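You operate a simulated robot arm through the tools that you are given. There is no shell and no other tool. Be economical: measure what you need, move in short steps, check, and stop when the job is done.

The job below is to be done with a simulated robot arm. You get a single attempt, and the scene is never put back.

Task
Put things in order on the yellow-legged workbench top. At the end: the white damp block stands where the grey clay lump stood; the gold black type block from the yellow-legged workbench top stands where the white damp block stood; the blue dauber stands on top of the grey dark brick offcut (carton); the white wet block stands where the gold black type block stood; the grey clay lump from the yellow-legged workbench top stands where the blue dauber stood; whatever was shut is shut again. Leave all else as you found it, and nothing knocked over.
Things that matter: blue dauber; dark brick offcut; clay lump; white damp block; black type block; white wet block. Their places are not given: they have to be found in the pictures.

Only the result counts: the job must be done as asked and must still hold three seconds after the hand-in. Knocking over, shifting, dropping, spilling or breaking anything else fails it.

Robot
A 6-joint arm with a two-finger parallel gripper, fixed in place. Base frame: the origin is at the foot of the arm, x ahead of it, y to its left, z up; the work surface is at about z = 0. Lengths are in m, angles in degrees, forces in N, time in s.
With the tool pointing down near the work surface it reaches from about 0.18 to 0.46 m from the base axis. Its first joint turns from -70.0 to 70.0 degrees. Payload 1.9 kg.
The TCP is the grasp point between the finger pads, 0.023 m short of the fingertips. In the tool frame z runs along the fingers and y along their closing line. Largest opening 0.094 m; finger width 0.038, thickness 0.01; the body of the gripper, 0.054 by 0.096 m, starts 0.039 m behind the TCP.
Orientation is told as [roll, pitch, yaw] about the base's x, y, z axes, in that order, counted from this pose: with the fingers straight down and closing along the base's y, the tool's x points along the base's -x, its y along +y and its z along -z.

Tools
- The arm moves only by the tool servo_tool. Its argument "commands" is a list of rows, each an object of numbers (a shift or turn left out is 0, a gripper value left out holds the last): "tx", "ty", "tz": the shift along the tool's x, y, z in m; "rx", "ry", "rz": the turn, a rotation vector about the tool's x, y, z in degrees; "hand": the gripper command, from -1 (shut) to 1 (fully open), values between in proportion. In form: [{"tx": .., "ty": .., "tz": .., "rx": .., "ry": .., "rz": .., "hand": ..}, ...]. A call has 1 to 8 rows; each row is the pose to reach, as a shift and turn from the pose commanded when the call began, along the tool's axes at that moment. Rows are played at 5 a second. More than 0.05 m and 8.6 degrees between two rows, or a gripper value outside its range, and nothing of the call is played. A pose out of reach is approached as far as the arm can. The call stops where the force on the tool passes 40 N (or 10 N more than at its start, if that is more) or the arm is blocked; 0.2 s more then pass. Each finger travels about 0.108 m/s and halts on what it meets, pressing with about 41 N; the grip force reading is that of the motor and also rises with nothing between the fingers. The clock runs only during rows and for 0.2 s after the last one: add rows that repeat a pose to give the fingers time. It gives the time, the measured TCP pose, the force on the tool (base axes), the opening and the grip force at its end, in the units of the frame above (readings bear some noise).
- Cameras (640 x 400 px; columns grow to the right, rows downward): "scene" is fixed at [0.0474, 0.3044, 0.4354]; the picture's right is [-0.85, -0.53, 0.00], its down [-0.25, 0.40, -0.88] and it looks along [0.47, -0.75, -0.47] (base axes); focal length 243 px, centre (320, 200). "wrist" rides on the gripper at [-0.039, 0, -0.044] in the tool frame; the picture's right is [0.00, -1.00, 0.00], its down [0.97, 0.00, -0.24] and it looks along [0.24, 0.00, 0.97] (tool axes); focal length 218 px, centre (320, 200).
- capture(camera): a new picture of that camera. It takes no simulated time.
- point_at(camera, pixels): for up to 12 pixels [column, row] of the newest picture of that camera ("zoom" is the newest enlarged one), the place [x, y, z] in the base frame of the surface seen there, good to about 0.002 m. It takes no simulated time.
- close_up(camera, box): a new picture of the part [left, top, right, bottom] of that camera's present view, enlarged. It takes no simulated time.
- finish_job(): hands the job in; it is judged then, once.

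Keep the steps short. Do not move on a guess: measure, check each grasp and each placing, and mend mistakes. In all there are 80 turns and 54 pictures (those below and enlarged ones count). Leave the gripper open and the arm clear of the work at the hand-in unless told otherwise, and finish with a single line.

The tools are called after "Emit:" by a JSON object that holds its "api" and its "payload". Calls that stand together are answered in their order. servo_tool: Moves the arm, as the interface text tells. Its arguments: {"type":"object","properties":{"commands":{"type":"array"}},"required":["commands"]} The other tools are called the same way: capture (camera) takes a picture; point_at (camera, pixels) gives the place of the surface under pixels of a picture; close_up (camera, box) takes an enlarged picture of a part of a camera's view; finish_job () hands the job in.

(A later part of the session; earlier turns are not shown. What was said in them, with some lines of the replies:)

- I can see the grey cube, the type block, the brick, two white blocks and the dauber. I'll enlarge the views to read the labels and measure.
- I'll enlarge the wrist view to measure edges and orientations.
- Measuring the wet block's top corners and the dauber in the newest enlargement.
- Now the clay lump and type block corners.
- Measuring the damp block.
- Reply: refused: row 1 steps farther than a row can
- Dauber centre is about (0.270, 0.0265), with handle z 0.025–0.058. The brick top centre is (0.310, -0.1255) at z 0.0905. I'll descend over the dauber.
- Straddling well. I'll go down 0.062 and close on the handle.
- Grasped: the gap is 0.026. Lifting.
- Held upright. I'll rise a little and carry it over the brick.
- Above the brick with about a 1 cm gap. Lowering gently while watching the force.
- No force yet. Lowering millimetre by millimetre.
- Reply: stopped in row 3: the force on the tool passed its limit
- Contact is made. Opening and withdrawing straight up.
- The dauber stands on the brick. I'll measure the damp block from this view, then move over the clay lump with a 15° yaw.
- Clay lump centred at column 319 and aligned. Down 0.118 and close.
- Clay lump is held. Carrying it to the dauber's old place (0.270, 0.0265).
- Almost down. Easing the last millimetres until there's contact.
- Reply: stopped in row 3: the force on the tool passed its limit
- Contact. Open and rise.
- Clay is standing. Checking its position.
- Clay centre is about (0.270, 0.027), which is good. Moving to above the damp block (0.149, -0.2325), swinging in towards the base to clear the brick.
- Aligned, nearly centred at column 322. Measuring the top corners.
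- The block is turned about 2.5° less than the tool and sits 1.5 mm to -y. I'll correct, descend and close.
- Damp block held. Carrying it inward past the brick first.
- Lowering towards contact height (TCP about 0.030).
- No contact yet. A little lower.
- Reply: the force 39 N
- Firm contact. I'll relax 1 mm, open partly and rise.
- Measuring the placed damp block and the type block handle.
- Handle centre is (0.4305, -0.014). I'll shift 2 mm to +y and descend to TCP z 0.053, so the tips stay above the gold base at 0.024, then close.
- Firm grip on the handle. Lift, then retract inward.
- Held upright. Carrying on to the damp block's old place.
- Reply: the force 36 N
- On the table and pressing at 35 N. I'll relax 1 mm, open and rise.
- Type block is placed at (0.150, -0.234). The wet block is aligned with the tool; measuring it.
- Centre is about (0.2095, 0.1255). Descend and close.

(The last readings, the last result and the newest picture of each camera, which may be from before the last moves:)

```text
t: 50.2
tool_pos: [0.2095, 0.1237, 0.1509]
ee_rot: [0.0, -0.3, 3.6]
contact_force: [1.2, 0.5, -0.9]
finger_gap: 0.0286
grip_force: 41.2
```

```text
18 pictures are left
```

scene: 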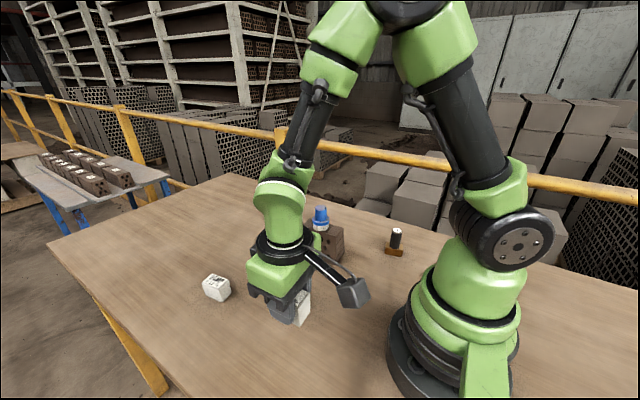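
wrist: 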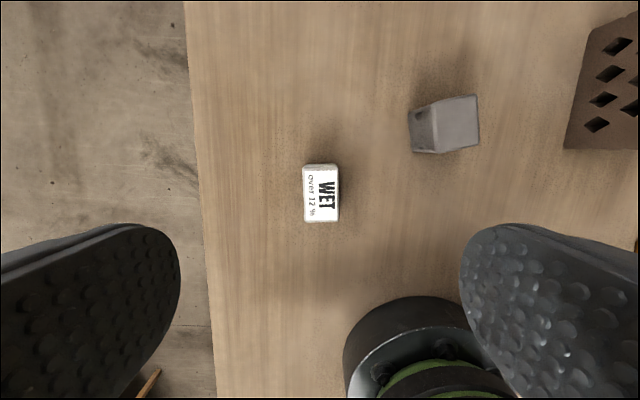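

Held. Carrying to the type block's old place (0.4306, -0.015).

Emit:
{"api": "servo_tool", "payload": {"commands": [{"tx": -0.0302, "ty": -0.0218}, {"tx": -0.0605, "ty": -0.0436}, {"tx": -0.0907, "ty": -0.0654}, {"tx": -0.1209, "ty": -0.0872}, {"tx": -0.1511, "ty": -0.109}, {"tx": -0.1814, "ty": -0.1308}, {"tx": -0.2116, "ty": -0.1526}, {"tx": -0.2116, "ty": -0.1526}]}}

Emit:
{"api": "servo_tool", "payload": {"commands": [{"tz": 0.04}, {"tz": 0.08}, {"tz": 0.105}, {"tz": 0.114}, {"tz": 0.118}, {"tz": 0.119}, {"tz": 0.119}]}}

Emit:
{"api": "close_up", "payload": {"camera": "scene", "box": [200, 200, 320, 290]}}

```text
t: 52.0
tool_pos: [0.4288, -0.0141, 0.1532]
ee_rot: [0.0, -0.2, 3.5]
contact_force: [-0.7, -0.1, -0.2]
finger_gap: 0.0291
grip_force: 40.6
```

```text
t: 53.6
tool_pos: [0.431, -0.0143, 0.0325]
ee_rot: [0.0, -0.4, 3.6]
contact_force: [0.8, -0.3, -1.8]
finger_gap: 0.029
grip_force: 41.4
```

```text
4.44 times, centred on (260, 245) of scene
```

zoom: 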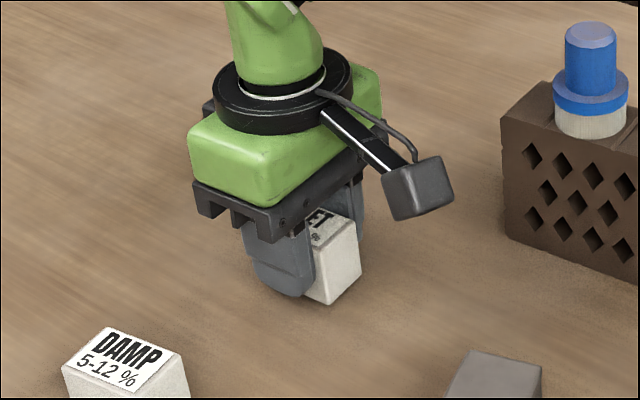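

Just above the table. Easing down to contact.

Emit:
{"api": "servo_tool", "payload": {"commands": [{"tz": 0.0007}, {"tz": 0.0014}, {"tz": 0.002}, {"tz": 0.002}]}}

```text
t: 54.6
tool_pos: [0.43, -0.0156, 0.0298]
ee_rot: [0.0, -0.3, 3.5]
contact_force: [0.1, 1.0, 1.4]
finger_gap: 0.0293
grip_force: 41.1
```

Emit:
{"api": "servo_tool", "payload": {"commands": [{"tz": 0.0005}, {"tz": 0.001}, {"tz": 0.001}]}}

```text
t: 55.4
tool_pos: [0.4306, -0.0163, 0.0297]
ee_rot: [0.0, -0.5, 3.6]
contact_force: [-5.9, 1.6, 28.1]
finger_gap: 0.029
grip_force: 41.4
```

Contact. Relax, open and rise.

Emit:
{"api": "servo_tool", "payload": {"commands": [{"tz": -0.0008}, {"tz": -0.0008, "hand": -0.2}, {"tz": -0.0008, "hand": 0.3}, {"tz": -0.0008, "hand": 0.3}, {"tz": -0.04, "hand": 0.3}, {"tz": -0.08, "hand": 0.3}, {"tz": -0.12, "hand": 1}, {"tz": -0.13, "hand": 1}]}}

Emit:
{"api": "capture", "payload": {"camera": "wrist"}}

Emit:
{"api": "close_up", "payload": {"camera": "scene", "box": [190, 200, 420, 370]}}

```text
t: 57.2
tool_pos: [0.4294, -0.0133, 0.161]
ee_rot: [-0.1, -0.2, 3.6]
contact_force: [0.4, 0.4, -0.1]
finger_gap: 0.0939
grip_force: 0.0
```

```text
16 pictures are left
```

wrist: 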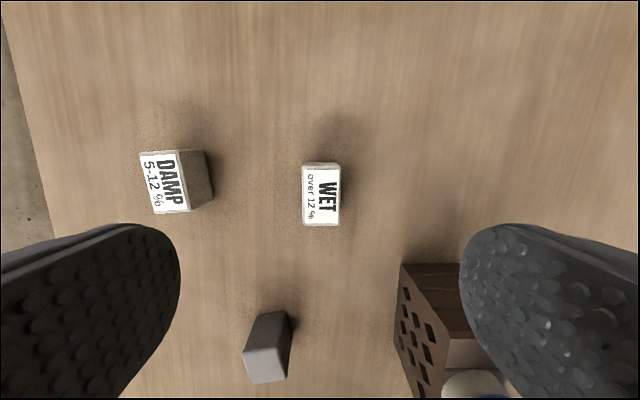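

```text
2.35 times, centred on (305, 285) of scene
```

zoom: 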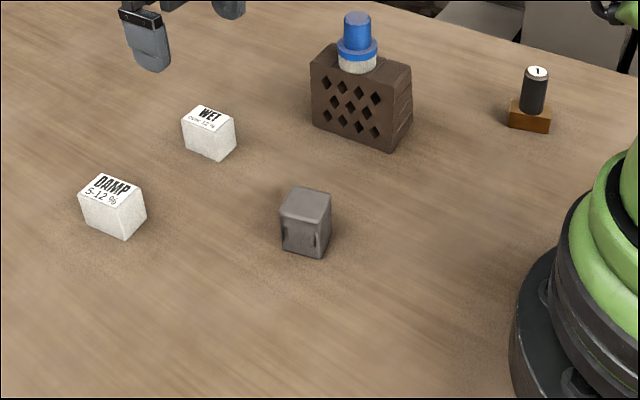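

All five are in place. Measuring the wet and damp centres.

Emit:
{"api": "point_at", "payload": {"camera": "wrist", "pixels": [[303, 169], [338, 169], [337, 223], [304, 223], [143, 156], [177, 153], [188, 208], [156, 211]]}}

Emit:
{"api": "point_at", "payload": {"camera": "zoom", "pixels": [[102, 176], [143, 186], [124, 208], [81, 196], [201, 107], [233, 118], [216, 133], [183, 121], [357, 18]]}}

```text
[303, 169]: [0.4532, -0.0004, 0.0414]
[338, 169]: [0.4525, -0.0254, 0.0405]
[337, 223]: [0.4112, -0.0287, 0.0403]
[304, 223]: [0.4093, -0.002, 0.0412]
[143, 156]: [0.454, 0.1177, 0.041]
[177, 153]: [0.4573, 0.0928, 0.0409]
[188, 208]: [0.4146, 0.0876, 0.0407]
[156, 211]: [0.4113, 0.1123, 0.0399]
```

```text
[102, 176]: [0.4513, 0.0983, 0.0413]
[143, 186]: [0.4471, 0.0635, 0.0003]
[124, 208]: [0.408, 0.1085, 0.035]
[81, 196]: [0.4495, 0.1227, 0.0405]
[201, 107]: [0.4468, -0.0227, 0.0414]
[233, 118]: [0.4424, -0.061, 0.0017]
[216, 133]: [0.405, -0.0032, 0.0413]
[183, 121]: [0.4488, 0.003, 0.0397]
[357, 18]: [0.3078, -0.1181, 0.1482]
```

The wet block is at (0.431, -0.014) and the damp block at (0.434, 0.103), both within a few mm of target. Raising the arm clear.

Emit:
{"api": "servo_tool", "payload": {"commands": [{"tx": 0.02, "tz": -0.04}, {"tx": 0.05, "tz": -0.07}, {"tx": 0.08, "tz": -0.1}, {"tx": 0.11, "tz": -0.13}, {"tx": 0.11, "tz": -0.13}]}}

Emit:
{"api": "capture", "payload": {"camera": "scene"}}

```text
t: 58.4
tool_pos: [0.3185, -0.022, 0.2883]
ee_rot: [0.0, -0.3, 3.4]
contact_force: [1.0, -0.1, 0.6]
finger_gap: 0.0939
grip_force: 0.1
```

```text
14 pictures are left
```

scene: 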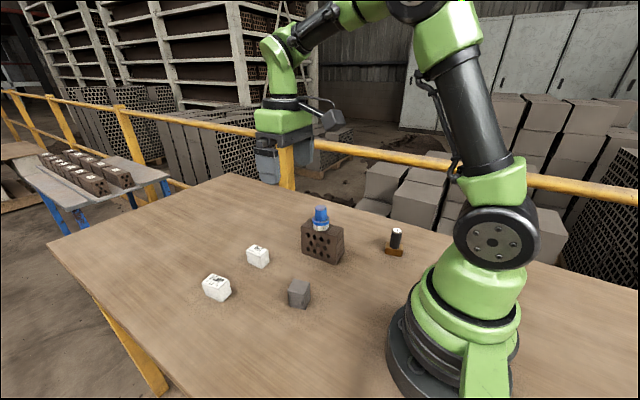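

Everything is standing, the arm is clear and the gripper is open. Handing in.

Emit:
{"api": "finish_job", "payload": {}}

```text
The job is handed in.
```

The job is handed in: all five pieces stand in their asked places and nothing was knocked over, but the damp block sits about 4 mm off the clay lump's old spot, and the grip left marks on the clay lump.
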